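You operate a simulated robot arm through the tools that you are given. There is no shell and no other tool. Be economical: measure what you need, move in short steps, check, and stop when the job is done.

The job below is to be done with a simulated robot arm. You get a single attempt, and the scene is never put back.

## Task
Blend the soup in the large jug on slow till it is even.
Fine: jug at its stop, blender down and plugged in before it runs; selector off, then blender up. Where these are worked on the way, their far stop is far enough and under half their travel is too little: stick blender.

The check looks at the end state, three seconds after you hand in, the way a careful person would. Anything else that was tipped, shoved, dropped, spilled or broken makes it a failure.

## Robot
A 7-joint arm with a two-finger parallel gripper, hanging from a carriage that runs on a rail from [-1383, 8] to [897, -5] (x, y) and turns from -6.178 to 5.829 rad about z. Base frame: it is fixed where the carriage stands at the start and does not move with it; the origin is on the floor, on the carriage's upright axis, x ahead of it, y to its left, z up; the surface under the hand at the start is at about z = 880. Readings come in mm, rad, newtons and seconds.
With the tool pointing down near the work surface it reaches from about 100 to 640 mm from the robot's upright axis, wherever it stands. Its first joint turns from -2.897 to 2.897 rad. Places, roughly: blender selector [1000, -400, 1100]; jug stop [900, -200, 900]; socket beside the blender [1000, 0, 1100]; stick blender [900, -200, 1300]. Payload 3.91 kg.
Tool frame: the origin (TCP) lies between the finger pads and is the grasp point; the fingertips stand 30 mm ahead of it; z points along the fingers, y is the line along which they close. Largest opening 110 mm; finger width 20, thickness 10; the body of the gripper, 48 by 112 mm, starts 55 mm behind the TCP.
Orientation is that of the tool frame in the base frame, as [roll, pitch, yaw] about the fixed x, y, z axes, in that order (R = Rz(yaw) Ry(pitch) Rx(roll)). With the fingers straight down and closing along the base's y, the tool's x points along the base's -x, its y along +y and its z along -z.

## Interface
- The arm moves only by the tool play_rows. Its argument "moves" is a list of rows, each a list of 7 numbers: the shift along the tool's x, y, z in units of 40 mm (1.0 is 40 mm), then the turn, a rotation vector about the tool's x, y, z in units of 8 degrees (1.0 is 8 degrees), then the closure, from 0 (fully open) to 1 (shut). In form: [[tx, ty, tz, wx, wy, wz, grip], ...]. A call has 1 to 10 rows; each row shifts and turns the commanded pose from where the row before left it, along the tool's axes as they then stand. A call with a number of a shift or a turn outside -1 to 1 is refused whole. Rows are played at 5 a second. More than 50 mm and 0.15 rad between two rows, or a gripper value outside its range, and nothing of the call is played. A pose out of reach is approached as far as the arm can. The call stops where the force on the tool passes 40 N (or 10 N more than at its start, if that is more) or the arm is blocked; 0.2 s more then pass. The fingers move at their own pace (about 108 mm/s each) and stop on an object; they squeeze with about 44 N. The grip force told is the motor's: it shows also when the fingers shut on nothing. Time passes only in rows, and 0.2 s behind the last, so rows that do not move let the fingers close. It gives the time, the measured TCP pose, the force on the tool (base axes), the opening and the grip force at its end, in the units of the frame above (readings bear some noise), with the torque about the TCP (base axes, N m) and any sound that the robot's microphone picked up.
- Cameras (640 x 400 px; columns grow to the right, rows downward): "scene" is now at [283.3, -33.1, 1697.3]; the picture's right is [-0.35, -0.94, 0.00], its down [-0.53, 0.20, -0.82] and it looks along [0.77, -0.29, -0.57] (base axes); focal length 230 px, centre (320, 200). "wrist" rides on the gripper at [72, 17, -103] in the tool frame; the picture's right is [-0.23, 0.97, 0.00], its down [-0.76, -0.18, -0.62] and it looks along [-0.61, -0.14, 0.78] (tool axes); focal length 222 px, centre (320, 200). There is no depth. A picture from a camera that has moved, and an enlarged one, comes with that camera's place and axes in the base frame and with its lens.
- capture(camera): a new picture of that camera. No time passes.
- raise_lower(by): slides the trunk up (or, below 0, down) by that many mm; the arm and the scene camera ride with it, the base frame stays. It gives what a move gives, with no picture.
- steer(legs): drives the robot by 1 to 6 legs, each [ahead, left, turn to the left] in mm, mm and rad, along the robot's own axes; the way and the turn of a leg run together, so that a leg with both is an arc; at most 1500 mm and 3.142 rad a leg. The arm and the cameras ride along, it lands a little off, and it stops where it bumps. It keeps to its track: a leg is cut to what the track allows. It gives what a move gives.
- pan_tilt(pan, tilt): turns the head with the scene camera to pan (to the left, within 2.705 rad either way) and tilt (down, from -0.506 to 1.204), counted from straight ahead of the robot. It gives what a move gives.
- inspect(camera, box): a new picture of the part [left, top, right, bottom] of that camera's present view, enlarged. No time passes.
- close_job(): hands the job in; it is judged then, once.

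Work in short steps. Places have to be worked out from the pictures, the camera data and where the tool is seen: move nearer, look again, correct. Check each grasp and each placing, and mend what went wrong. You have 120 turns and 82 pictures in all, those below and enlarged ones among them. Open the gripper and draw the arm clear of the work before you hand the job in, unless the task says otherwise; then end with one line.

The tools are called after "Request:" as a command line: name --pt "numbers of a row" for each row, then --argument value for the rest, lists and objects as JSON in quotes. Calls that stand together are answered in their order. play_rows: Moves the arm, as the interface text tells. Its arguments: {"type":"object","properties":{"moves":{"type":"array","items":{"type":"array","items":{"type":"number"}}}},"required":["moves"]} The other tools are called the same way: raise_lower (by) slides the trunk up or down; steer (legs) drives the base; pan_tilt (pan, tilt) turns the head that bears the scene camera; capture (camera) takes a picture; inspect (camera, box) takes an enlarged picture of a part of a camera's view; close_job () hands the job in.

At the start:

```text
time_s: 0.0
tool_pos: [488.1, -157.8, 1563.9]
orientation: [-3.109, -0.087, -3.107]
wrist_force: [0.2, 0.2, 0.3]
ft_torque: [0.0, 0.0, 0.02]
width: 110.2
finger_force: 0.1
trunk travel left (down, up): [-358.0, 222.0]
robot x, y, heading: [-1.6, -0.5, -0.006]
head pan, tilt: [-0.342, 0.67]
```

scene: 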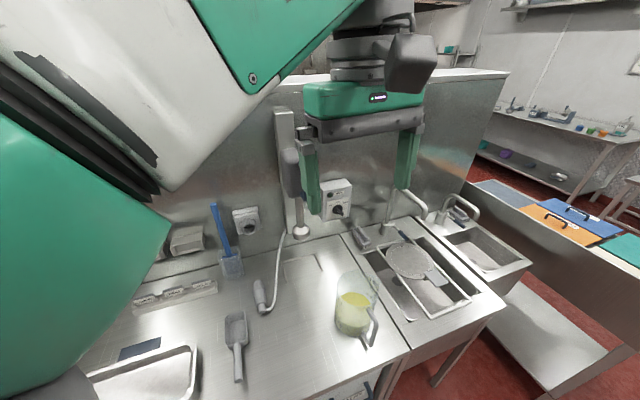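
wrist: 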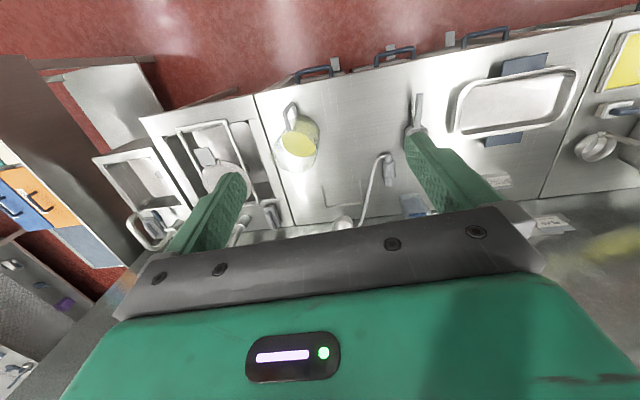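

The scene shows the jug with soup, the blender on a wall slide, its plug lying on the counter, a socket, and a selector. I look closer at these parts.

Request:
inspect --camera "scene" --box '[200, 90, 440, 240]'

Request:
inspect --camera "scene" --box '[200, 220, 440, 370]'

```text
2.67 times, centred on (320, 165) of scene
camera zoom: at [283.3, -33.1, 1697.3], right [-0.35, -0.94, 0.0], down [-0.53, 0.2, -0.82], along [0.77, -0.29, -0.57], focal length 613 px, centre (320, 293)
```

zoom: 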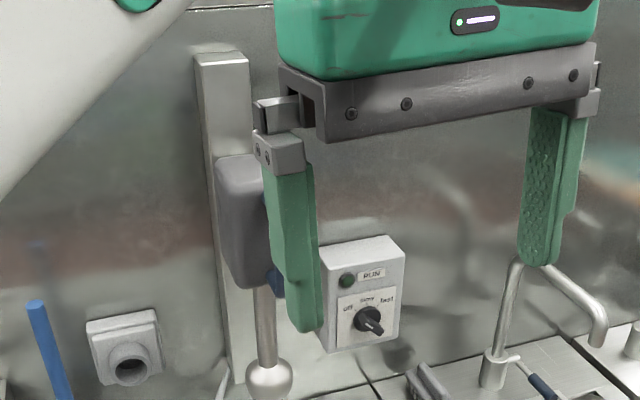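

```text
2.67 times, centred on (320, 295) of scene
camera zoom: at [283.3, -33.1, 1697.3], right [-0.35, -0.94, 0.0], down [-0.53, 0.2, -0.82], along [0.77, -0.29, -0.57], focal length 613 px, centre (320, -53)
```

zoom: 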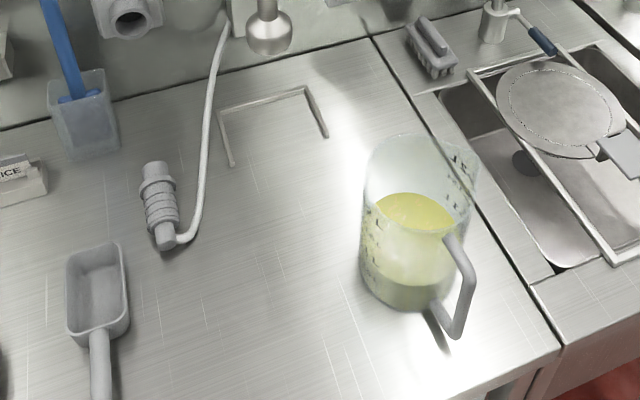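

I take closer views of the jug from the wrist camera and of the selector/blender from the scene camera.

Request:
inspect --camera "scene" --box '[300, 170, 364, 210]'

Request:
inspect --camera "wrist" --box '[240, 80, 440, 230]'

```text
10.00 times, centred on (332, 190) of scene
camera zoom: at [283.3, -33.1, 1697.3], right [-0.35, -0.94, 0.0], down [-0.53, 0.2, -0.82], along [0.77, -0.29, -0.57], focal length 2300 px, centre (200, 300)
```

zoom: 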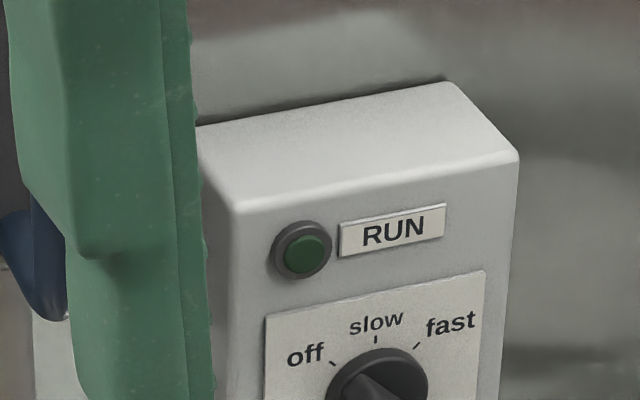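

```text
2.67 times, centred on (340, 155) of wrist
camera zoom: at [425.3, -138.2, 1673.7], right [0.19, 0.98, -0.05], down [0.82, -0.13, 0.56], along [0.54, -0.15, -0.83], focal length 592 px, centre (267, 320)
```

zoom: 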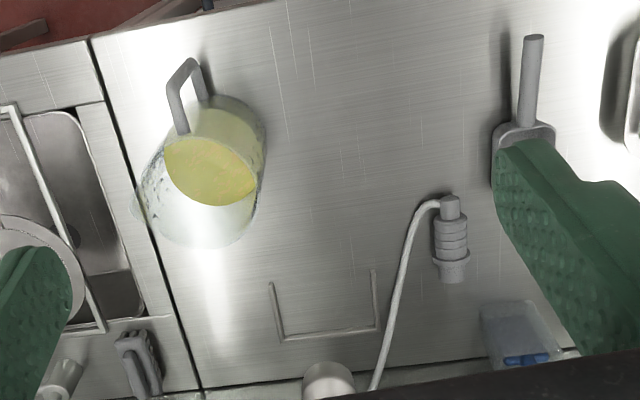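

The selector lever needs a closer look, and I want parallax. I drive ahead 150 mm (hand stays high) and look again.

Request:
steer --legs '[[150, 0, 0]]'

Request:
pan_tilt --pan -0.35 --tilt 0.75

Request:
capture --camera "scene"

Request:
capture --camera "wrist"

```text
time_s: 1.4
tool_pos: [636.0, -157.5, 1564.1]
orientation: [-3.109, -0.088, -3.108]
wrist_force: [-0.2, 0.3, -0.1]
ft_torque: [0.02, -0.01, 0.02]
width: 110.3
finger_force: 0.0
trunk travel left (down, up): [-358.0, 222.0]
robot x, y, heading: [148.1, -4.6, 0.0]
head pan, tilt: [-0.342, 0.67]
```

```text
time_s: 2.0
tool_pos: [636.4, -156.6, 1562.3]
orientation: [-3.108, -0.09, -3.107]
wrist_force: [1.0, -0.1, 0.8]
ft_torque: [0.0, 0.03, -0.02]
width: 110.0
finger_force: 0.0
trunk travel left (down, up): [-358.0, 222.0]
robot x, y, heading: [150.4, 2.5, 0.003]
head pan, tilt: [-0.351, 0.75]
```

```text
75 pictures are left
camera scene: at [428.9, -32.5, 1688.4], right [-0.34, -0.94, 0.0], down [-0.61, 0.22, -0.76], along [0.71, -0.26, -0.65], focal length 230 px, centre (320, 200)
```

scene: 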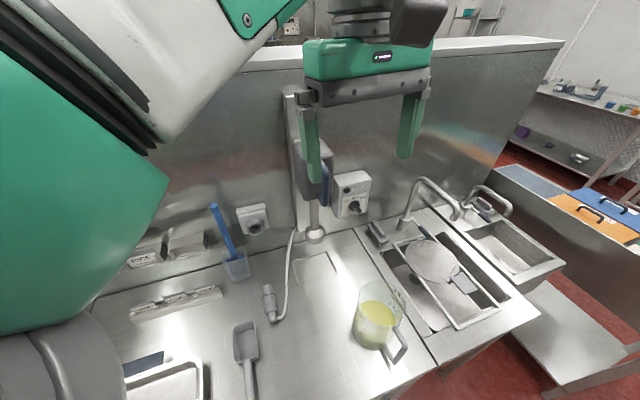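

```text
74 pictures are left
camera wrist: at [575.1, -138.3, 1672.1], right [0.19, 0.98, -0.05], down [0.82, -0.13, 0.56], along [0.54, -0.15, -0.83], focal length 222 px, centre (320, 200)
```

wrist: 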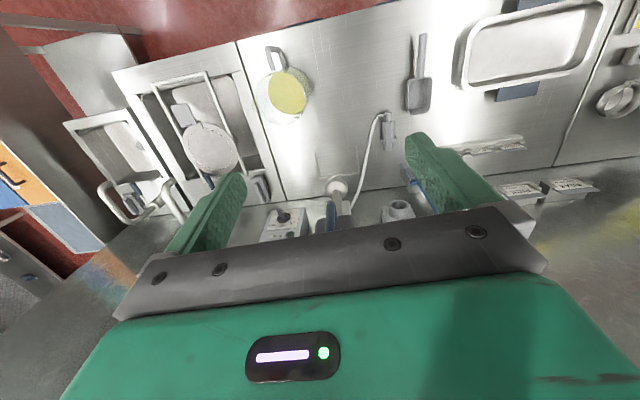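

Request:
inspect --camera "scene" --box '[280, 140, 400, 215]'

Request:
inspect --camera "scene" --box '[240, 210, 440, 385]'

Request:
inspect --camera "wrist" --box '[240, 30, 440, 240]'

```text
5.33 times, centred on (340, 178) of scene
camera zoom: at [428.9, -32.5, 1688.4], right [-0.34, -0.94, 0.0], down [-0.61, 0.22, -0.76], along [0.71, -0.26, -0.65], focal length 1227 px, centre (213, 320)
```

zoom: 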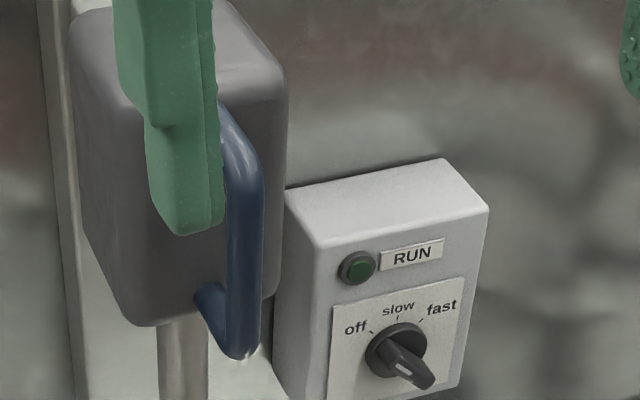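

```text
2.29 times, centred on (340, 298) of scene
camera zoom: at [428.9, -32.5, 1688.4], right [-0.34, -0.94, 0.0], down [-0.61, 0.22, -0.76], along [0.71, -0.26, -0.65], focal length 526 px, centre (274, -23)
```

zoom: 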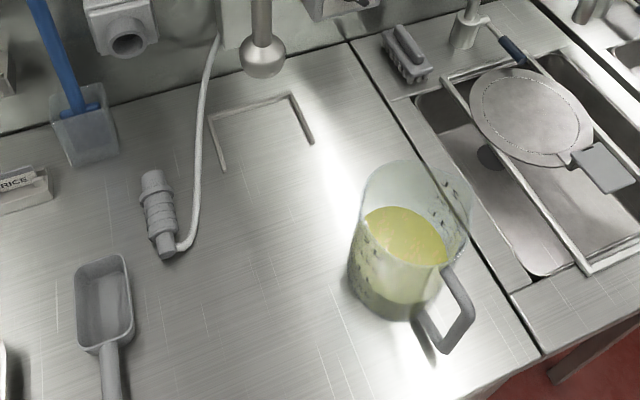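

```text
1.90 times, centred on (340, 135) of wrist
camera zoom: at [575.1, -138.3, 1672.1], right [0.19, 0.98, -0.05], down [0.82, -0.13, 0.56], along [0.54, -0.15, -0.83], focal length 423 px, centre (282, 324)
```

zoom: 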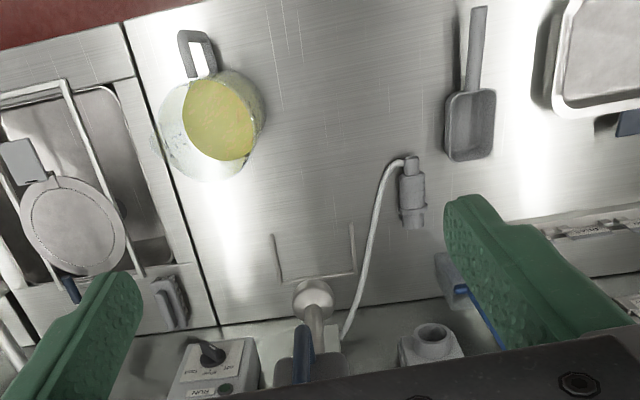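

The jug's handle bar stands at about (543, -291), z 930–1050, pointing to -x; jug radius is about 58. I'll tilt the hand 45° forward, move it over to y = -290 and back in x, staying high.

Request:
play_rows --pt "0 -0.5 0 0 -0.9 0 0" --pt "0 -0.5 0 0 -0.9 0 0" --pt "0 -0.5 0 0 -0.9 0 0" --pt "0 -0.5 0 0 -0.9 0 0" --pt "0 -0.5 0 0 -0.9 0 0" --pt "0 -0.5 0 0 -0.9 0 0" --pt "0 -0.35 0 0 -0.9 0 0" --pt "0.8 0 -0.8 0 0 0 0" --pt "0.8 0 -0.8 0 0 0 0" --pt "0.8 0 -0.8 0 0 0 0"

Request:
raise_lower --by -300

Request:
capture --camera "wrist"

Request:
capture --camera "scene"

```text
time_s: 4.2
tool_pos: [512.0, -295.9, 1549.6]
orientation: [-3.09, 0.738, -3.066]
wrist_force: [-0.3, 0.4, 0.1]
ft_torque: [0.02, -0.04, -0.04]
width: 109.9
finger_force: 0.1
trunk travel left (down, up): [-358.0, 222.0]
robot x, y, heading: [149.0, -4.1, 0.0]
head pan, tilt: [-0.351, 0.75]
```

```text
time_s: 7.2
tool_pos: [512.0, -296.0, 1250.5]
orientation: [-3.088, 0.738, -3.065]
wrist_force: [0.2, -0.3, 0.1]
ft_torque: [-0.02, 0.03, -0.02]
width: 110.2
finger_force: 0.0
trunk travel left (down, up): [-58.0, 522.0]
robot x, y, heading: [147.9, 1.9, -0.007]
head pan, tilt: [-0.351, 0.75]
```

```text
70 pictures are left
camera wrist: at [390.8, -282.2, 1278.3], right [0.13, 0.98, 0.11], down [0.15, -0.13, 0.98], along [0.98, -0.11, -0.16], focal length 222 px, centre (320, 200)
```

wrist: 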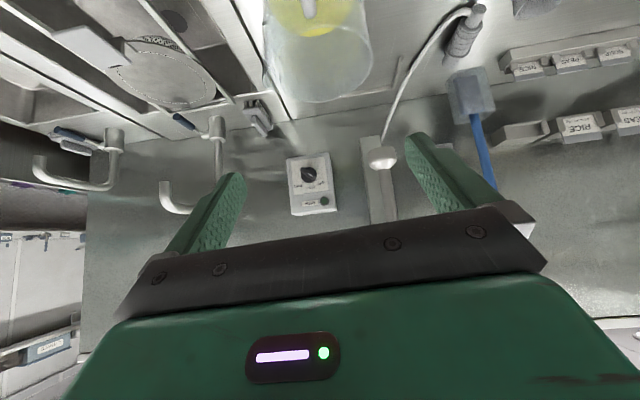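

```text
69 pictures are left
camera scene: at [427.1, -32.1, 1384.8], right [-0.34, -0.94, 0.0], down [-0.64, 0.23, -0.73], along [0.69, -0.25, -0.68], focal length 230 px, centre (320, 200)
```

scene: 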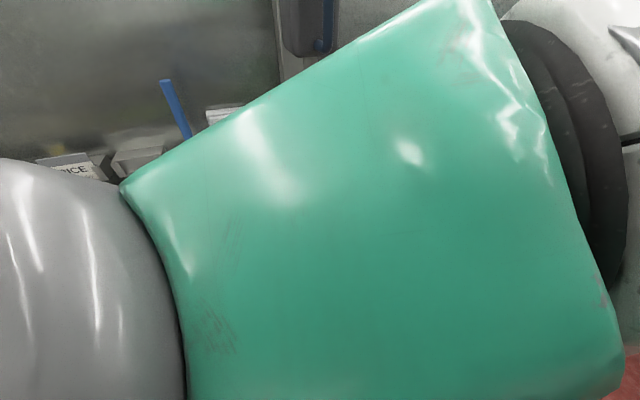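

The hand is tilted about 42°. The jug axis is confirmed at y ≈ -291. I descend to a standoff behind the handle.

Request:
play_rows --pt "0.77 0.02 0.69 0 0 0 0" --pt "0.77 0.02 0.69 0 0 0 0" --pt "0.77 0.02 0.69 0 0 0 0" --pt "0.77 0.02 0.69 0 0 0 0" --pt "0.77 0.02 0.69 0 0 0 0"

Request:
capture --camera "wrist"

```text
time_s: 8.4
tool_pos: [497.3, -298.6, 1058.8]
orientation: [-3.092, 0.792, -3.073]
wrist_force: [0.3, 0.5, -0.4]
ft_torque: [-0.01, -0.02, -0.02]
width: 109.8
finger_force: 0.1
trunk travel left (down, up): [-58.0, 522.0]
robot x, y, heading: [148.5, -2.5, -0.0]
head pan, tilt: [-0.351, 0.75]
```

```text
68 pictures are left
camera wrist: at [373.7, -284.8, 1080.5], right [0.12, 0.98, 0.13], down [0.1, -0.14, 0.99], along [0.99, -0.11, -0.11], focal length 222 px, centre (320, 200)
```

wrist: 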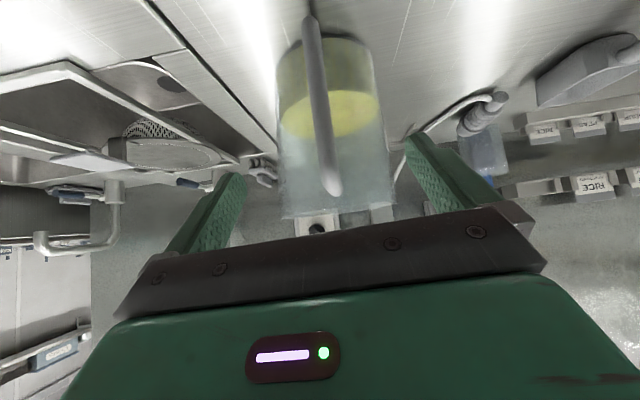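

The handle bar is centred between the fingers. I advance onto it at z ≈ 985.

Request:
play_rows --pt "0.17 0.03 0.7 0 0 0 0" --pt "0.17 0.03 0.7 0 0 0 0" --pt "0.17 0.03 0.7 0 0 0 0"

Request:
capture --camera "wrist"

```text
time_s: 9.2
tool_pos: [541.3, -299.6, 984.8]
orientation: [-3.093, 0.791, -3.071]
wrist_force: [0.3, -0.1, 0.4]
ft_torque: [0.0, 0.0, 0.02]
width: 109.8
finger_force: 0.0
trunk travel left (down, up): [-58.0, 522.0]
robot x, y, heading: [149.8, -4.8, 0.001]
head pan, tilt: [-0.351, 0.75]
```

```text
67 pictures are left
camera wrist: at [418.7, -284.8, 1006.7], right [0.12, 0.98, 0.13], down [0.1, -0.14, 0.99], along [0.99, -0.11, -0.11], focal length 222 px, centre (320, 200)
```

wrist: 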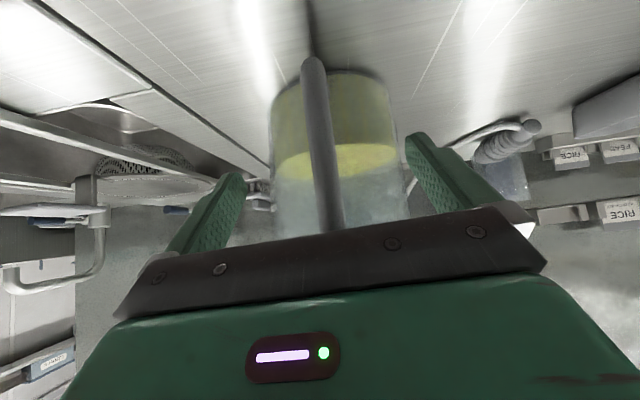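

The bar is between the fingers, a few mm to +y of centre. I shift 6 mm and close.

Request:
play_rows --pt "0 0.15 0 0 0 0 0" --pt "0 0 0 0 0 0 0.5" --pt "0 0 0 0 0 0 1" --pt "0 0 0 0 0 0 1" --pt "0 0 0 0 0 0 1"

Request:
capture --camera "wrist"

```text
time_s: 10.4
tool_pos: [542.6, -292.2, 987.0]
orientation: [-3.095, 0.792, -3.072]
wrist_force: [-1.4, 1.8, 5.0]
ft_torque: [1.03, -0.34, 0.17]
width: 14.5
finger_force: 43.6
trunk travel left (down, up): [-58.0, 522.0]
robot x, y, heading: [147.5, -1.4, -0.001]
head pan, tilt: [-0.351, 0.75]
```

```text
66 pictures are left
camera wrist: at [418.9, -277.7, 1007.0], right [0.12, 0.98, 0.13], down [0.1, -0.14, 0.99], along [0.99, -0.11, -0.11], focal length 222 px, centre (320, 200)
```

wrist: 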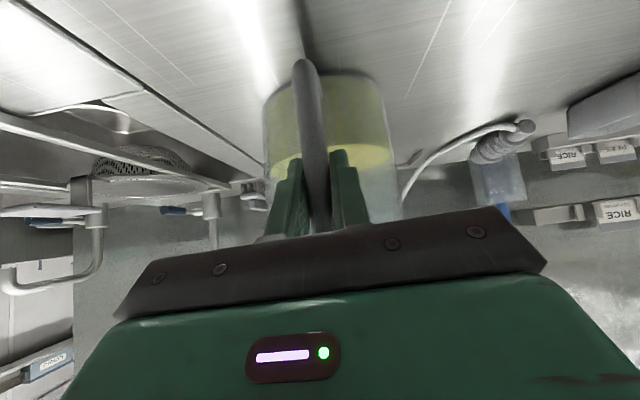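

The handle is held (14.5 mm). A small tool twist explains the torque, so I undo it, then slide the jug in y slowly toward -187.

Request:
play_rows --pt "0 0 0 0 0 0.35 1" --pt "0 0.1 0 0 0 0 1" --pt "0 0.2 0 0 0 0 1" --pt "0 0.25 0 0 0 0 1" --pt "0 0.25 0 0 0 0 1" --pt "0 0.25 0 0 0 0 1" --pt "0 0.2 0 0 0 0 1" --pt "0 0.1 0 0 0 0 1" --pt "0 0 0 0 0 0 1"

Request:
capture --camera "wrist"

```text
time_s: 12.4
tool_pos: [540.1, -237.9, 986.1]
orientation: [3.139, 0.791, -3.141]
wrist_force: [0.0, 0.7, 0.1]
ft_torque: [0.01, 0.9, 0.02]
width: 14.3
finger_force: 43.5
trunk travel left (down, up): [-58.0, 522.0]
robot x, y, heading: [147.8, 2.2, -0.002]
head pan, tilt: [-0.351, 0.75]
```

```text
65 pictures are left
camera wrist: at [417.9, -219.9, 1008.3], right [0.16, 0.97, 0.16], down [0.09, -0.18, 0.98], along [0.98, -0.14, -0.12], focal length 222 px, centre (320, 200)
```

wrist: 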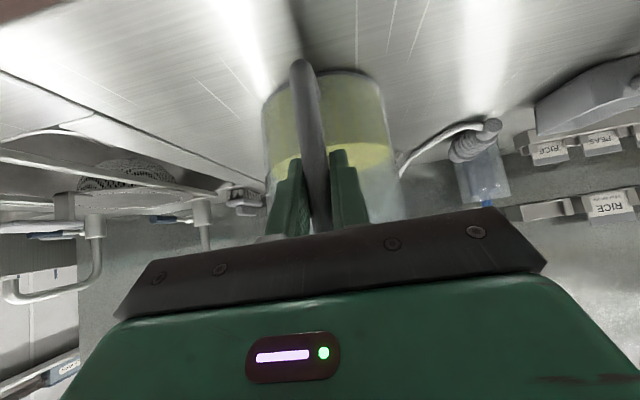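

Jug slides cleanly. Continue: +51 mm in y and about +80 mm in x.

Request:
play_rows --pt "0 0.15 0 0 0 0 1" --pt "0 0.25 0 0 0 0 1" --pt "0 0.3 0 0 0 0 1" --pt "0 0.25 0 0 0 0 1" --pt "-0.1 0.2 0.1 0 0 0 1" --pt "-0.25 0.12 0.25 0 0 0 1" --pt "-0.35 0 0.35 0 0 0 1" --pt "-0.35 0 0.35 0 0 0 1" --pt "-0.25 0 0.25 0 0 0 1" --pt "-0.1 0 0.1 0 0 0 1"

Request:
capture --camera "wrist"

Request:
capture --camera "scene"

```text
time_s: 14.6
tool_pos: [619.0, -187.7, 988.0]
orientation: [3.138, 0.791, -3.14]
wrist_force: [0.2, -0.6, -9.3]
ft_torque: [0.0, 0.89, -0.02]
width: 14.2
finger_force: 43.8
trunk travel left (down, up): [-58.0, 522.0]
robot x, y, heading: [149.7, -1.3, -0.003]
head pan, tilt: [-0.351, 0.75]
```

```text
64 pictures are left
camera wrist: at [497.5, -169.4, 1009.1], right [0.16, 0.97, 0.16], down [0.09, -0.18, 0.98], along [0.98, -0.14, -0.12], focal length 222 px, centre (320, 200)
```

wrist: 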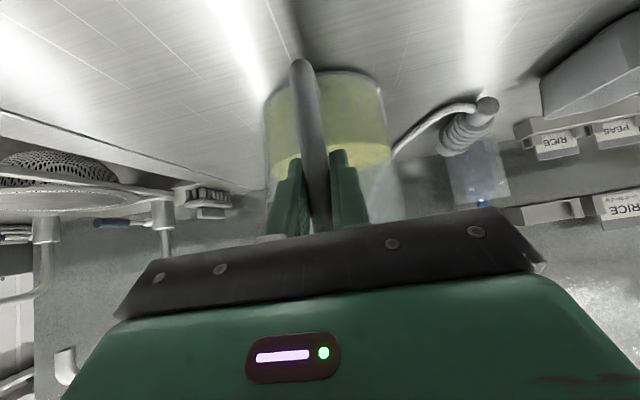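

```text
63 pictures are left
camera scene: at [426.6, -32.0, 1384.6], right [-0.34, -0.94, 0.0], down [-0.64, 0.23, -0.73], along [0.69, -0.25, -0.68], focal length 230 px, centre (320, 200)
```

scene: 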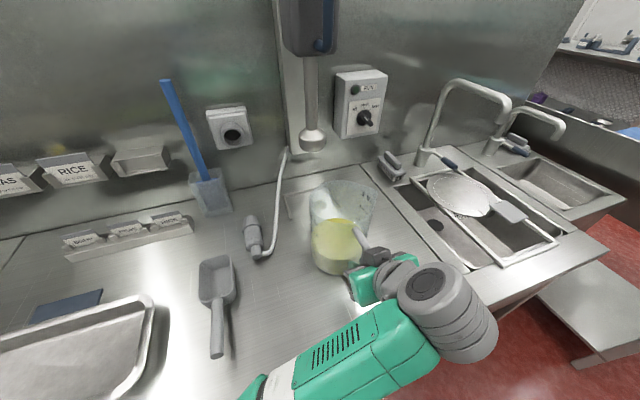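

The scene view is clear now. I enlarge the blender foot and jug to check the clearance.

Request:
inspect --camera "scene" --box '[260, 70, 420, 300]'

```text
1.74 times, centred on (340, 185) of scene
camera zoom: at [426.6, -32.0, 1384.6], right [-0.34, -0.94, 0.0], down [-0.64, 0.23, -0.73], along [0.69, -0.25, -0.68], focal length 400 px, centre (285, 226)
```

zoom: 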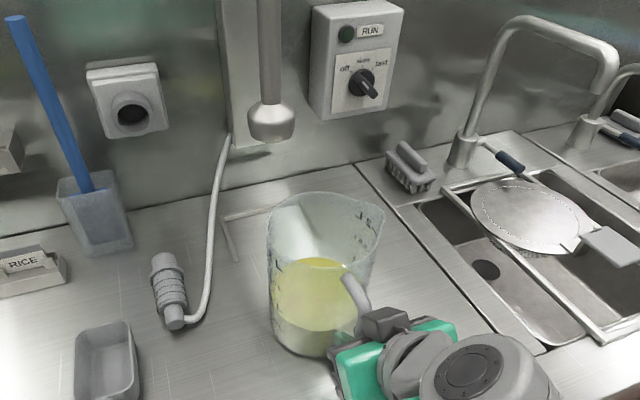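

The foot's underside is at z ≈ 1090 and the jug rim at ≈ 1068, so it passes under. I slide +x about 110 mm to the bracket mouth.

Request:
play_rows --pt "0.03 0 0.03 0 0 0 1" --pt "-0.1 0 0.13 0 0 0 1" --pt "-0.25 0 0.26 0 0 0 1" --pt "-0.35 0 0.35 0 0 0 1" --pt "-0.35 0 0.35 0 0 0 1" --pt "-0.35 0 0.35 0 0 0 1" --pt "-0.3 0 0.3 0 0 0 1" --pt "-0.2 0 0.2 0 0 0 1" --pt "-0.1 0 0.1 0 0 0 1" --pt "0 0 0 0 0 0 1"

Request:
inspect --camera "scene" --box '[260, 70, 420, 300]'

```text
time_s: 16.8
tool_pos: [733.8, -187.9, 984.8]
orientation: [3.139, 0.792, -3.141]
wrist_force: [-6.5, -1.0, 15.2]
ft_torque: [-0.08, -0.65, -0.02]
width: 14.3
finger_force: 44.0
trunk travel left (down, up): [-58.0, 522.0]
robot x, y, heading: [150.8, 0.7, -0.003]
head pan, tilt: [-0.351, 0.75]
```

```text
1.74 times, centred on (340, 185) of scene
camera zoom: at [427.1, -32.5, 1384.8], right [-0.34, -0.94, 0.0], down [-0.64, 0.23, -0.73], along [0.69, -0.25, -0.68], focal length 400 px, centre (285, 226)
```

zoom: 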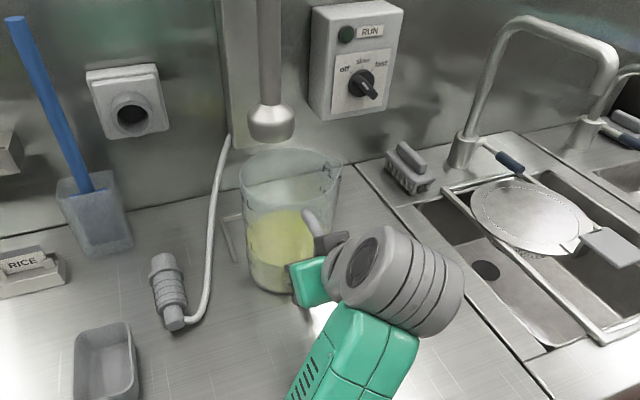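

Pressing down a bit; I raise 1.5 mm and continue +x 65 mm into the bracket.

Request:
play_rows --pt "-0.026 0 -0.026 0 0 0 1" --pt "-0.1 0 0.1 0 0 0 1" --pt "-0.2 0 0.2 0 0 0 1" --pt "-0.25 0 0.25 0 0 0 1" --pt "-0.25 0 0.25 0 0 0 1" --pt "-0.2 0 0.2 0 0 0 1" --pt "-0.1 0 0.1 0 0 0 1" --pt "-0.05 0 0.05 0 0 0 1" --pt "0 0 0 0 0 0 1"

Request:
inspect --camera "scene" --box '[260, 70, 420, 300]'

```text
time_s: 18.8
tool_pos: [798.6, -187.6, 985.6]
orientation: [3.139, 0.791, -3.142]
wrist_force: [0.5, 0.6, -9.7]
ft_torque: [0.0, 0.89, -0.03]
width: 14.3
finger_force: 44.2
trunk travel left (down, up): [-58.0, 522.0]
robot x, y, heading: [148.2, 3.1, 0.001]
head pan, tilt: [-0.351, 0.75]
```

```text
1.74 times, centred on (340, 185) of scene
camera zoom: at [426.4, -31.9, 1384.5], right [-0.34, -0.94, 0.0], down [-0.64, 0.23, -0.73], along [0.69, -0.25, -0.68], focal length 400 px, centre (285, 226)
```

zoom: 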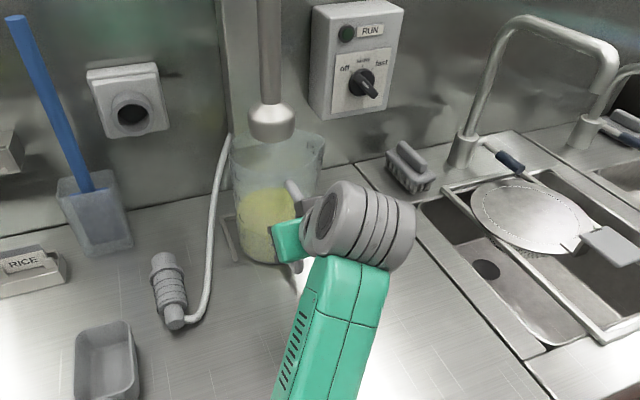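

Jug centre now ≈ 903. I creep forward to feel the stop.

Request:
play_rows --pt "-0.05 0 0.08 0 0 0 1" --pt "-0.08 0 0.09 0 0 0 1" --pt "-0.08 0 0.08 0 0 0 1" --pt "0 0 0 0 0 0 1"

```text
time_s: 19.7
tool_pos: [806.0, -190.1, 987.1]
orientation: [3.14, 0.793, 3.134]
wrist_force: [-23.6, 0.3, 5.1]
ft_torque: [-0.05, 0.62, -0.06]
width: 14.5
finger_force: 44.0
trunk travel left (down, up): [-58.0, 522.0]
robot x, y, heading: [145.2, -1.3, -0.004]
head pan, tilt: [-0.351, 0.75]
stopped in row 4: the force on the tool passed its limit at 41 N (the readings are from after the stop); the commanded pose is now the measured one
```

Contact at the stop (jug centre ≈ 910, matching the blender axis). I relax slightly and open the fingers, then draw back along the tool axis.

Request:
play_rows --pt "0.015 0 -0.015 0 0 0 1" --pt "0 0 0 0 0 0 0.5" --pt "0 0 0 0 0 0 0.3" --pt "0 0 0 0 0 0 0.0" --pt "0 0 0 0 0 0 0"

Request:
capture --camera "wrist"

Request:
inspect --camera "scene" --box '[260, 70, 420, 300]'

```text
time_s: 20.9
tool_pos: [810.2, -189.2, 988.0]
orientation: [3.14, 0.797, 3.139]
wrist_force: [-0.2, -0.5, -0.5]
ft_torque: [-0.01, 0.04, 0.02]
width: 109.8
finger_force: 0.0
trunk travel left (down, up): [-58.0, 522.0]
robot x, y, heading: [146.7, -1.8, -0.002]
head pan, tilt: [-0.351, 0.75]
```

```text
59 pictures are left
camera wrist: at [688.0, -170.6, 1010.0], right [0.16, 0.97, 0.16], down [0.09, -0.18, 0.98], along [0.98, -0.14, -0.11], focal length 222 px, centre (320, 200)
```

wrist: 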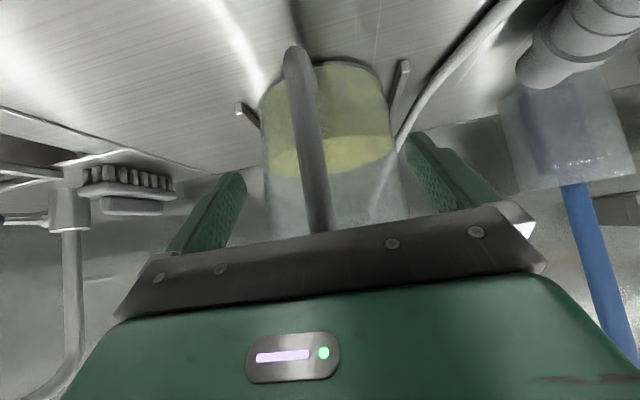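

```text
1.74 times, centred on (340, 185) of scene
camera zoom: at [426.4, -32.3, 1384.8], right [-0.35, -0.94, 0.0], down [-0.64, 0.24, -0.73], along [0.69, -0.25, -0.68], focal length 400 px, centre (285, 226)
```

zoom: 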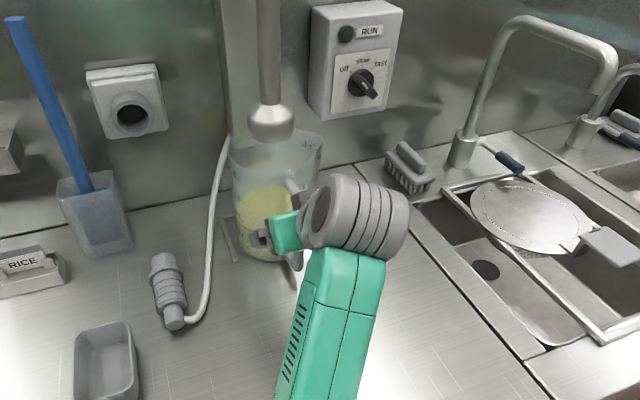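

Jug sits inside the bracket, released. I back the hand off along its axis and aim the head higher at the blender.

Request:
play_rows --pt "0 0 -0.6 0 0 0 0" --pt "0 0 -1 0 0 0 0" --pt "0 0 -1 0 0 0 0" --pt "0 0 -1 0 0 0 0" --pt "0 0 -1 0 0 0 0"

Request:
pan_tilt --pan -0.35 --tilt 0.4

Request:
capture --camera "scene"

Request:
capture --camera "wrist"

```text
time_s: 22.1
tool_pos: [679.7, -185.5, 1115.4]
orientation: [3.141, 0.793, 3.138]
wrist_force: [1.0, 0.5, -0.4]
ft_torque: [-0.01, 0.02, -0.05]
width: 110.0
finger_force: 0.1
trunk travel left (down, up): [-58.0, 522.0]
robot x, y, heading: [153.3, -1.7, -0.002]
head pan, tilt: [-0.351, 0.75]
```

```text
time_s: 23.0
tool_pos: [678.0, -186.6, 1115.9]
orientation: [3.14, 0.797, 3.138]
wrist_force: [-0.1, 0.5, 0.2]
ft_torque: [0.02, 0.0, -0.03]
width: 110.0
finger_force: 0.0
trunk travel left (down, up): [-58.0, 522.0]
robot x, y, heading: [143.4, 5.7, -0.002]
head pan, tilt: [-0.351, 0.4]
```

```text
57 pictures are left
camera scene: at [435.6, -35.7, 1415.8], right [-0.35, -0.94, 0.0], down [-0.37, 0.13, -0.92], along [0.86, -0.32, -0.39], focal length 230 px, centre (320, 200)
```

scene: 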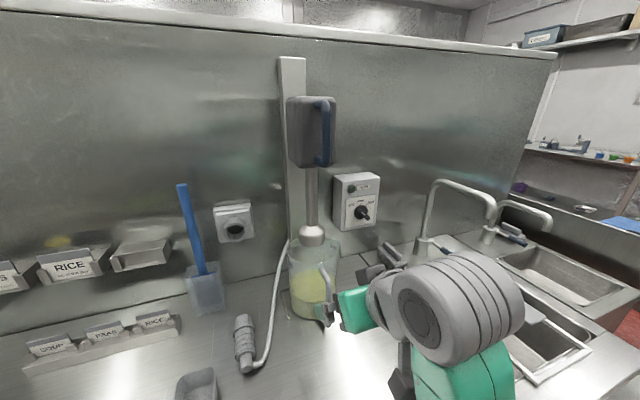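

```text
56 pictures are left
camera wrist: at [556.7, -168.4, 1137.5], right [0.16, 0.97, 0.16], down [0.09, -0.18, 0.98], along [0.98, -0.14, -0.11], focal length 222 px, centre (320, 200)
```

wrist: 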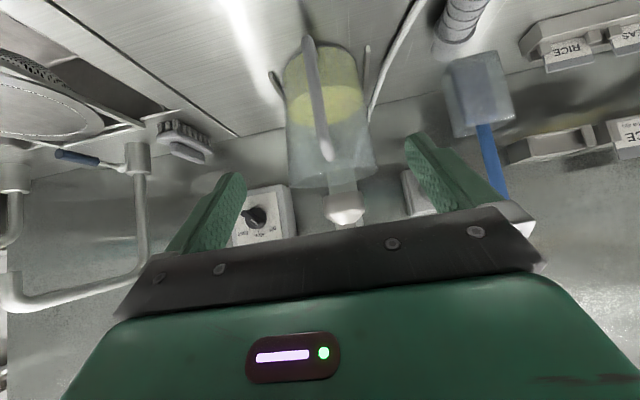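

Request:
inspect --camera "scene" --box '[260, 50, 400, 260]'

Request:
inspect --camera "wrist" --box '[220, 20, 420, 245]'

```text
1.90 times, centred on (330, 155) of scene
camera zoom: at [435.6, -35.7, 1415.8], right [-0.35, -0.94, 0.0], down [-0.37, 0.13, -0.92], along [0.86, -0.32, -0.39], focal length 438 px, centre (301, 286)
```

zoom: 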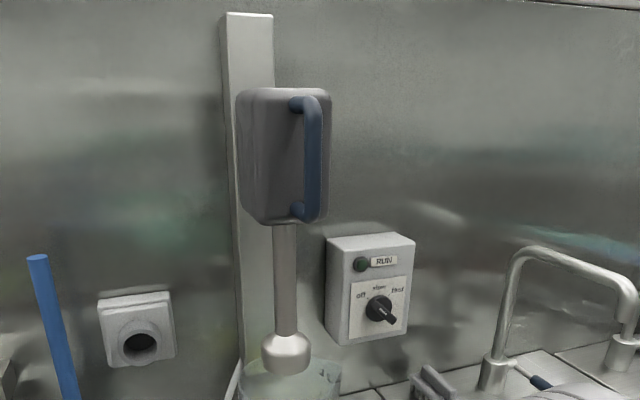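

```text
1.78 times, centred on (320, 132) of wrist
camera zoom: at [556.7, -168.4, 1137.5], right [0.16, 0.97, 0.16], down [0.09, -0.18, 0.98], along [0.98, -0.14, -0.11], focal length 395 px, centre (320, 320)
```

zoom: 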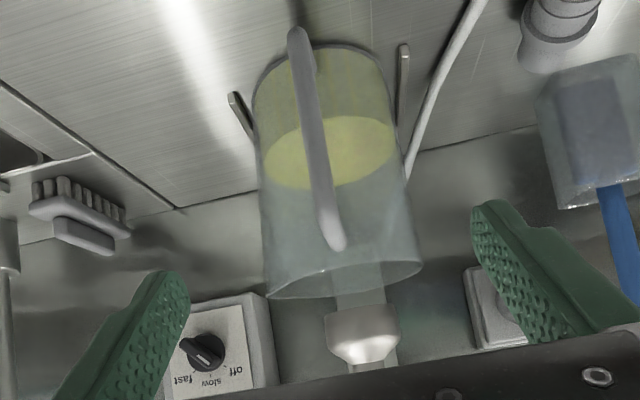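

The blender's blue grab bar is at about (811, -187), z 1317–1420, and the foot hangs centred over the jug. I raise the trunk 250 mm to come level with it.

Request:
raise_lower --by 250

Request:
capture --camera "wrist"

Request:
capture --camera "scene"

```text
time_s: 25.6
tool_pos: [679.7, -186.8, 1367.0]
orientation: [3.139, 0.796, 3.138]
wrist_force: [-0.1, -1.7, -0.3]
ft_torque: [0.01, 0.03, 0.0]
width: 109.9
finger_force: 0.1
trunk travel left (down, up): [-308.0, 272.0]
robot x, y, heading: [148.1, -2.5, -0.003]
head pan, tilt: [-0.351, 0.4]
```

```text
53 pictures are left
camera wrist: at [556.5, -168.4, 1387.6], right [0.16, 0.97, 0.16], down [0.09, -0.18, 0.98], along [0.98, -0.14, -0.11], focal length 222 px, centre (320, 200)
```

wrist: 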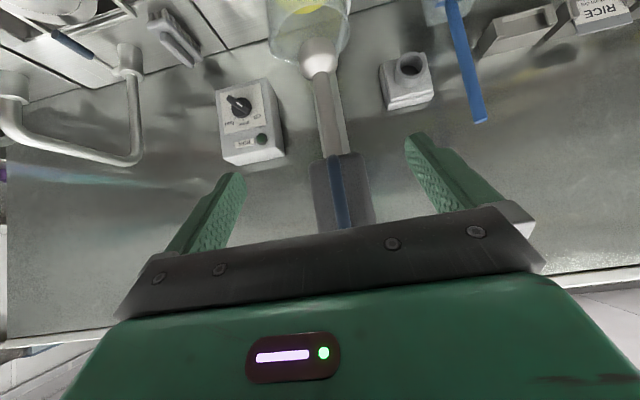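

```text
52 pictures are left
camera scene: at [435.6, -35.7, 1665.9], right [-0.35, -0.94, 0.0], down [-0.37, 0.13, -0.92], along [0.86, -0.32, -0.39], focal length 230 px, centre (320, 200)
```

scene: 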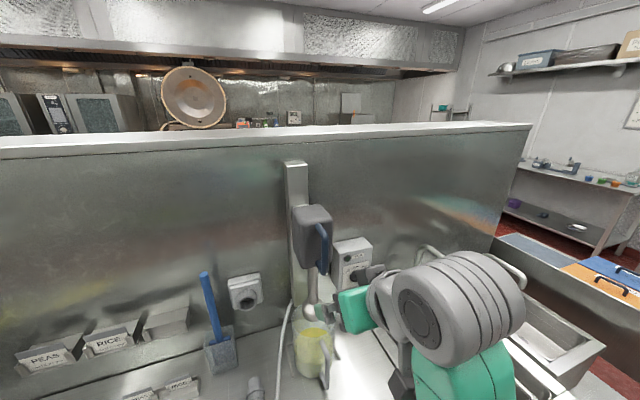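

The bar is at about (797, -181), bottom at z ≈ 1317. I advance +x ~112 mm and +5 mm in y with the fingers straddling it.

Request:
play_rows --pt "-0.4 0.06 0.4 0 0 0 0" --pt "-0.4 0.06 0.4 0 0 0 0" --pt "-0.4 0 0.4 0 0 0 0" --pt "-0.4 0 0.4 0 0 0 0" --pt "-0.4 0 0.4 0 0 0 0"

Request:
capture --camera "wrist"

Request:
inspect --camera "scene" --box '[240, 150, 440, 390]'

```text
time_s: 26.8
tool_pos: [793.8, -182.9, 1367.6]
orientation: [-3.141, 0.797, 3.14]
wrist_force: [-0.1, 0.7, -0.2]
ft_torque: [0.04, 0.02, 0.03]
width: 110.0
finger_force: 0.0
trunk travel left (down, up): [-308.0, 272.0]
robot x, y, heading: [149.1, -3.5, -0.005]
head pan, tilt: [-0.351, 0.4]
```

```text
51 pictures are left
camera wrist: at [669.7, -164.1, 1388.1], right [0.16, 0.97, 0.16], down [0.09, -0.18, 0.98], along [0.98, -0.14, -0.11], focal length 222 px, centre (320, 200)
```

wrist: 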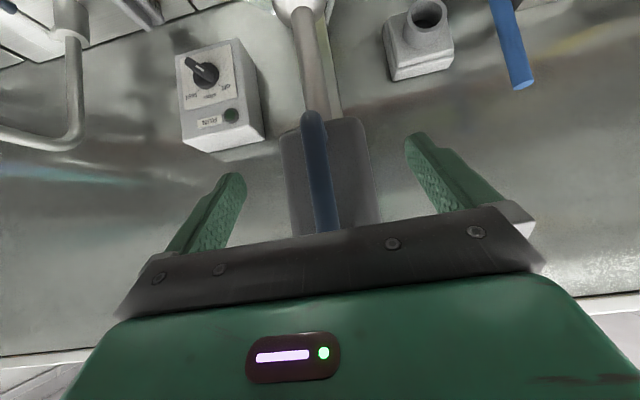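

```text
1.67 times, centred on (340, 270) of scene
camera zoom: at [435.6, -35.7, 1665.9], right [-0.35, -0.94, 0.0], down [-0.37, 0.13, -0.92], along [0.86, -0.32, -0.39], focal length 383 px, centre (287, 83)
```

zoom: 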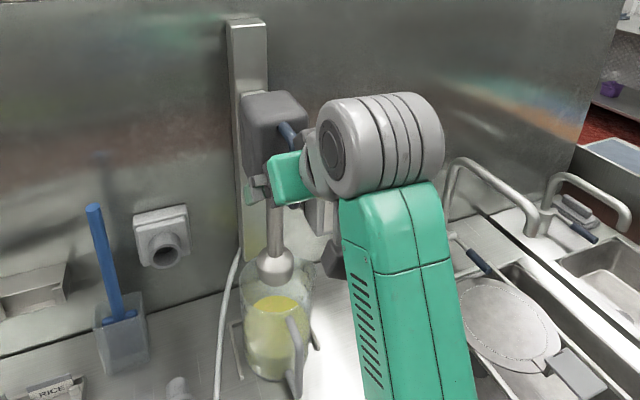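

Bar is between the fingers; I close.

Request:
play_rows --pt "-0.05 0.07 0.05 0 0 0 0.4" --pt "0 0 0 0 0 0 1" --pt "0 0 0 0 0 0 1" --pt "0 0 0 0 0 0 1" --pt "0 0 0 0 0 0 1"

```text
time_s: 27.9
tool_pos: [793.8, -185.0, 1366.6]
orientation: [-3.14, 0.796, 3.136]
wrist_force: [10.0, -28.9, -9.2]
ft_torque: [-0.23, -0.54, -0.68]
width: 15.6
finger_force: 45.1
trunk travel left (down, up): [-308.0, 272.0]
robot x, y, heading: [152.2, -2.9, 0.004]
head pan, tilt: [-0.351, 0.4]
```

Held (15.6 mm); the bar is really at y ≈ -186, so I relieve the side load and then begin pulling down.

Request:
play_rows --pt "0 -0.12 0 0 0 0 1" --pt "0 0 0 0 0 0 1" --pt "0.1 0 0.1 0 0 0 1" --pt "0.2 0 0.2 0 0 0 1" --pt "0.2 0 0.2 0 0 0 1"

```text
time_s: 29.1
tool_pos: [794.3, -183.6, 1339.4]
orientation: [3.142, 0.796, 3.139]
wrist_force: [-1.9, -6.8, 4.9]
ft_torque: [-0.09, -0.86, -0.16]
width: 15.7
finger_force: 45.6
trunk travel left (down, up): [-308.0, 272.0]
robot x, y, heading: [150.8, -1.2, 0.001]
head pan, tilt: [-0.351, 0.4]
```

Request:
inspect --camera "scene" --box '[240, 150, 440, 390]'

```text
1.67 times, centred on (340, 270) of scene
camera zoom: at [435.8, -36.1, 1666.0], right [-0.34, -0.94, 0.0], down [-0.36, 0.13, -0.92], along [0.86, -0.32, -0.39], focal length 383 px, centre (287, 83)
```

zoom: 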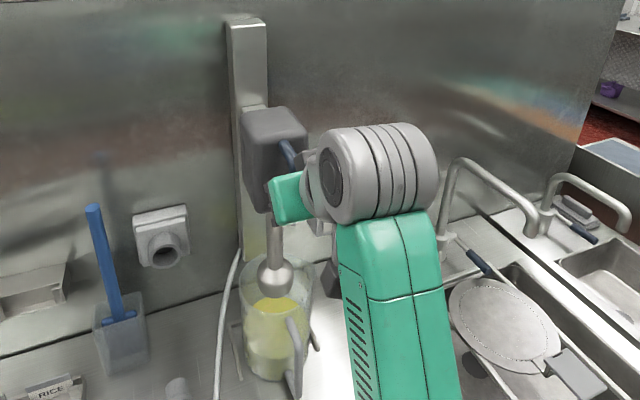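

The blender slides down with the hand and the foot enters the jug mouth. I continue down.

Request:
play_rows --pt "0.15 0 0.15 0 0 0 1" --pt "0.25 0 0.25 0 0 0 1" --pt "0.25 0 0.25 0 0 0 1" --pt "0.25 0 0.25 0 0 0 1" --pt "0.25 0 0.25 0 0 0 1" --pt "0.15 0 0.15 0 0 0 1"

Request:
inspect --camera "scene" --box '[240, 150, 440, 390]'

```text
time_s: 30.6
tool_pos: [795.7, -184.9, 1264.0]
orientation: [3.14, 0.795, 3.139]
wrist_force: [-14.9, 0.3, 4.7]
ft_torque: [0.01, 0.0, -0.04]
width: 15.6
finger_force: 44.7
trunk travel left (down, up): [-308.0, 272.0]
robot x, y, heading: [147.9, 3.0, -0.007]
head pan, tilt: [-0.351, 0.4]
```

```text
1.67 times, centred on (340, 270) of scene
camera zoom: at [434.7, -35.7, 1665.5], right [-0.35, -0.94, 0.0], down [-0.37, 0.13, -0.92], along [0.86, -0.32, -0.39], focal length 383 px, centre (287, 83)
```

zoom: 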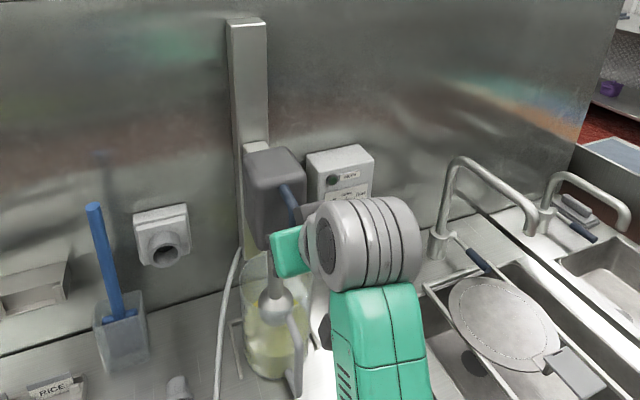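

Request:
play_rows --pt "0.18 0 0.12 0 0 0 1" --pt "0.25 0 0.25 0 0 0 1" --pt "0.25 0 0.25 0 0 0 1" --pt "0.25 0 0.25 0 0 0 1" --pt "0.15 0 0.15 0 0 0 1" --pt "0.15 0 0.15 0 0 0 1"

Request:
inspect --camera "scene" --box '[240, 150, 440, 390]'

```text
time_s: 31.8
tool_pos: [796.3, -184.1, 1214.0]
orientation: [-3.137, 0.813, 3.141]
wrist_force: [-1.1, 0.1, 10.8]
ft_torque: [0.08, 1.01, -0.02]
width: 15.6
finger_force: 44.7
trunk travel left (down, up): [-308.0, 272.0]
robot x, y, heading: [149.8, -1.7, 0.001]
head pan, tilt: [-0.351, 0.4]
stopped in row 6: the force on the tool passed its limit at 58 N (the readings are from after the stop); the commanded pose is now the measured one
```

```text
1.67 times, centred on (340, 270) of scene
camera zoom: at [435.6, -35.8, 1665.9], right [-0.35, -0.94, 0.0], down [-0.36, 0.13, -0.92], along [0.86, -0.32, -0.39], focal length 383 px, centre (287, 83)
```

zoom: 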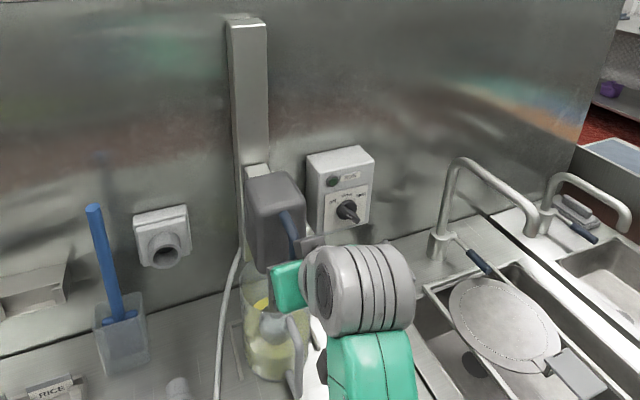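

Firm stop at 153 mm travel with the foot submerged in the soup: the lower stop. I release and draw back.

Request:
play_rows --pt "0 0 0 0 0 0 0.5" --pt "0 0 0 0 0 0 0" --pt "0 0 0 0 0 0 0" --pt "0 0 -0.8 0 0 0 0" --pt "0 0 -1 0 0 0 0" --pt "0 0 -1 0 0 0 0" --pt "0 0 -1 0 0 0 0"

Request:
capture --camera "wrist"

Request:
capture --camera "scene"

```text
time_s: 33.4
tool_pos: [686.1, -184.4, 1319.0]
orientation: [-3.139, 0.81, 3.14]
wrist_force: [0.8, -0.2, 0.5]
ft_torque: [0.02, -0.01, 0.03]
width: 110.0
finger_force: 0.2
trunk travel left (down, up): [-308.0, 272.0]
robot x, y, heading: [146.6, -3.7, -0.0]
head pan, tilt: [-0.351, 0.4]
```

```text
46 pictures are left
camera wrist: at [563.4, -166.5, 1338.6], right [0.16, 0.97, 0.16], down [0.07, -0.18, 0.98], along [0.98, -0.14, -0.1], focal length 222 px, centre (320, 200)
```

wrist: 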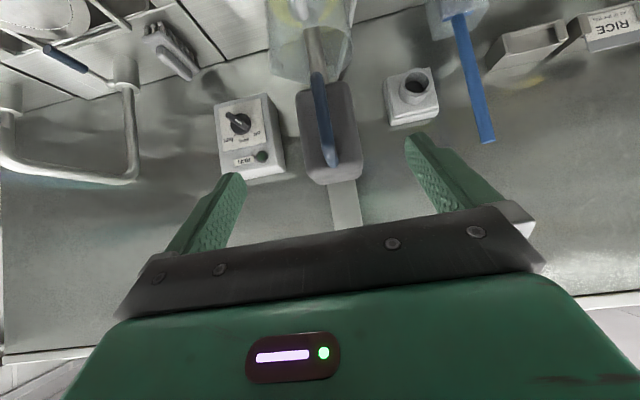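

```text
45 pictures are left
camera scene: at [435.3, -35.7, 1665.9], right [-0.35, -0.94, 0.0], down [-0.37, 0.13, -0.92], along [0.86, -0.32, -0.39], focal length 230 px, centre (320, 200)
```

scene: 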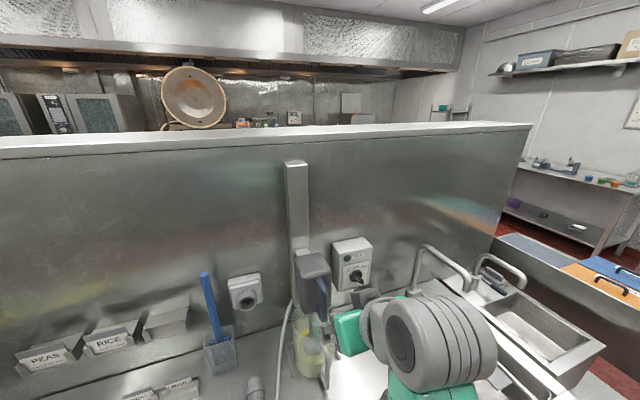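

The blender stays down. Next the plug: it lies along x from about 790 (cable) to 900 (tip), y ≈ 4. I shift the hand to y ≈ 0, then drive 100 mm ahead and lower.

Request:
play_rows --pt "0 0.95 0 0 0 0 0.36" --pt "0 0.95 0 0 0 0 0.36" --pt "0 0.95 0 0 0 0 0.36" --pt "0 0.95 0 0 0 0 0.36" --pt "0 0.9 0 0 0 0 0.36"

Request:
steer --legs '[[100, 0, 0]]'

Request:
pan_tilt --pan -0.1 --tilt 0.75

Request:
raise_lower --by -280

Request:
capture --camera "wrist"

Request:
capture --camera "scene"

```text
time_s: 34.6
tool_pos: [687.2, 5.4, 1317.6]
orientation: [-3.139, 0.81, 3.14]
wrist_force: [-0.4, 0.4, 0.5]
ft_torque: [0.01, 0.0, 0.01]
width: 70.4
finger_force: 0.1
trunk travel left (down, up): [-308.0, 272.0]
robot x, y, heading: [147.0, -2.6, 0.0]
head pan, tilt: [-0.351, 0.4]
```

```text
time_s: 35.7
tool_pos: [787.0, 5.0, 1318.7]
orientation: [-3.141, 0.809, 3.14]
wrist_force: [-1.2, -1.3, -0.8]
ft_torque: [0.0, -0.01, -0.01]
width: 70.1
finger_force: 0.2
trunk travel left (down, up): [-308.0, 272.0]
robot x, y, heading: [246.9, -0.3, -0.002]
head pan, tilt: [-0.351, 0.4]
```

```text
time_s: 36.5
tool_pos: [787.8, 4.2, 1316.8]
orientation: [-3.139, 0.812, 3.14]
wrist_force: [0.3, -0.4, 0.7]
ft_torque: [-0.06, 0.04, 0.03]
width: 70.4
finger_force: 0.1
trunk travel left (down, up): [-308.0, 272.0]
robot x, y, heading: [249.4, -3.2, -0.0]
head pan, tilt: [-0.099, 0.75]
```

```text
time_s: 39.1
tool_pos: [800.6, -3.9, 1150.3]
orientation: [-3.023, 0.967, -3.058]
wrist_force: [3.4, -1.9, 1.9]
ft_torque: [0.06, 0.22, 0.13]
width: 70.4
finger_force: 0.1
trunk travel left (down, up): [-58.0, 522.0]
robot x, y, heading: [244.0, -2.3, -0.003]
head pan, tilt: [-0.099, 0.75]
stopped: the arm was blocked; the commanded pose is now the measured one
```

```text
44 pictures are left
camera wrist: at [676.7, 15.3, 1148.3], right [0.14, 0.98, 0.12], down [-0.08, -0.11, 0.99], along [0.99, -0.15, 0.07], focal length 222 px, centre (320, 200)
```

wrist: 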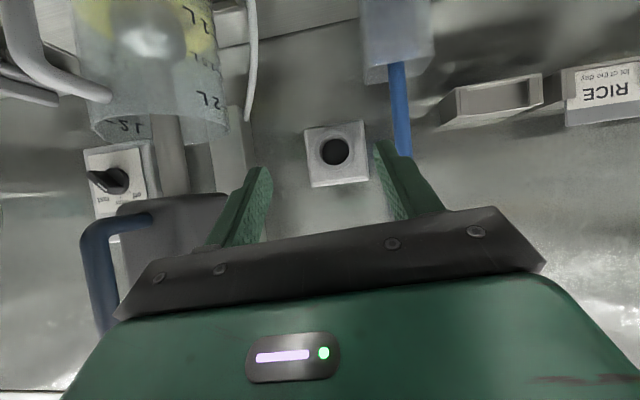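

```text
43 pictures are left
camera scene: at [537.1, -17.3, 1383.2], right [-0.1, -0.99, 0.0], down [-0.67, 0.07, -0.74], along [0.74, -0.08, -0.67], focal length 230 px, centre (320, 200)
```

scene: 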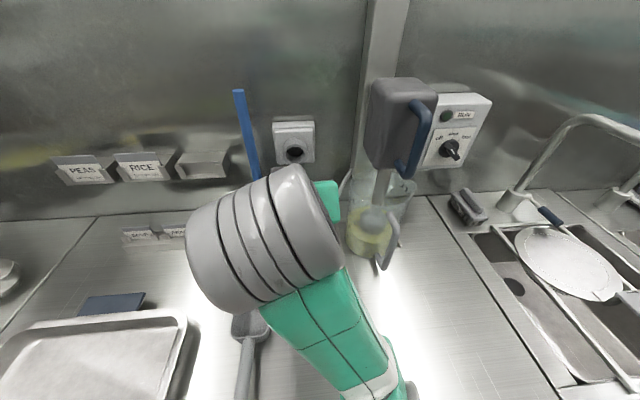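

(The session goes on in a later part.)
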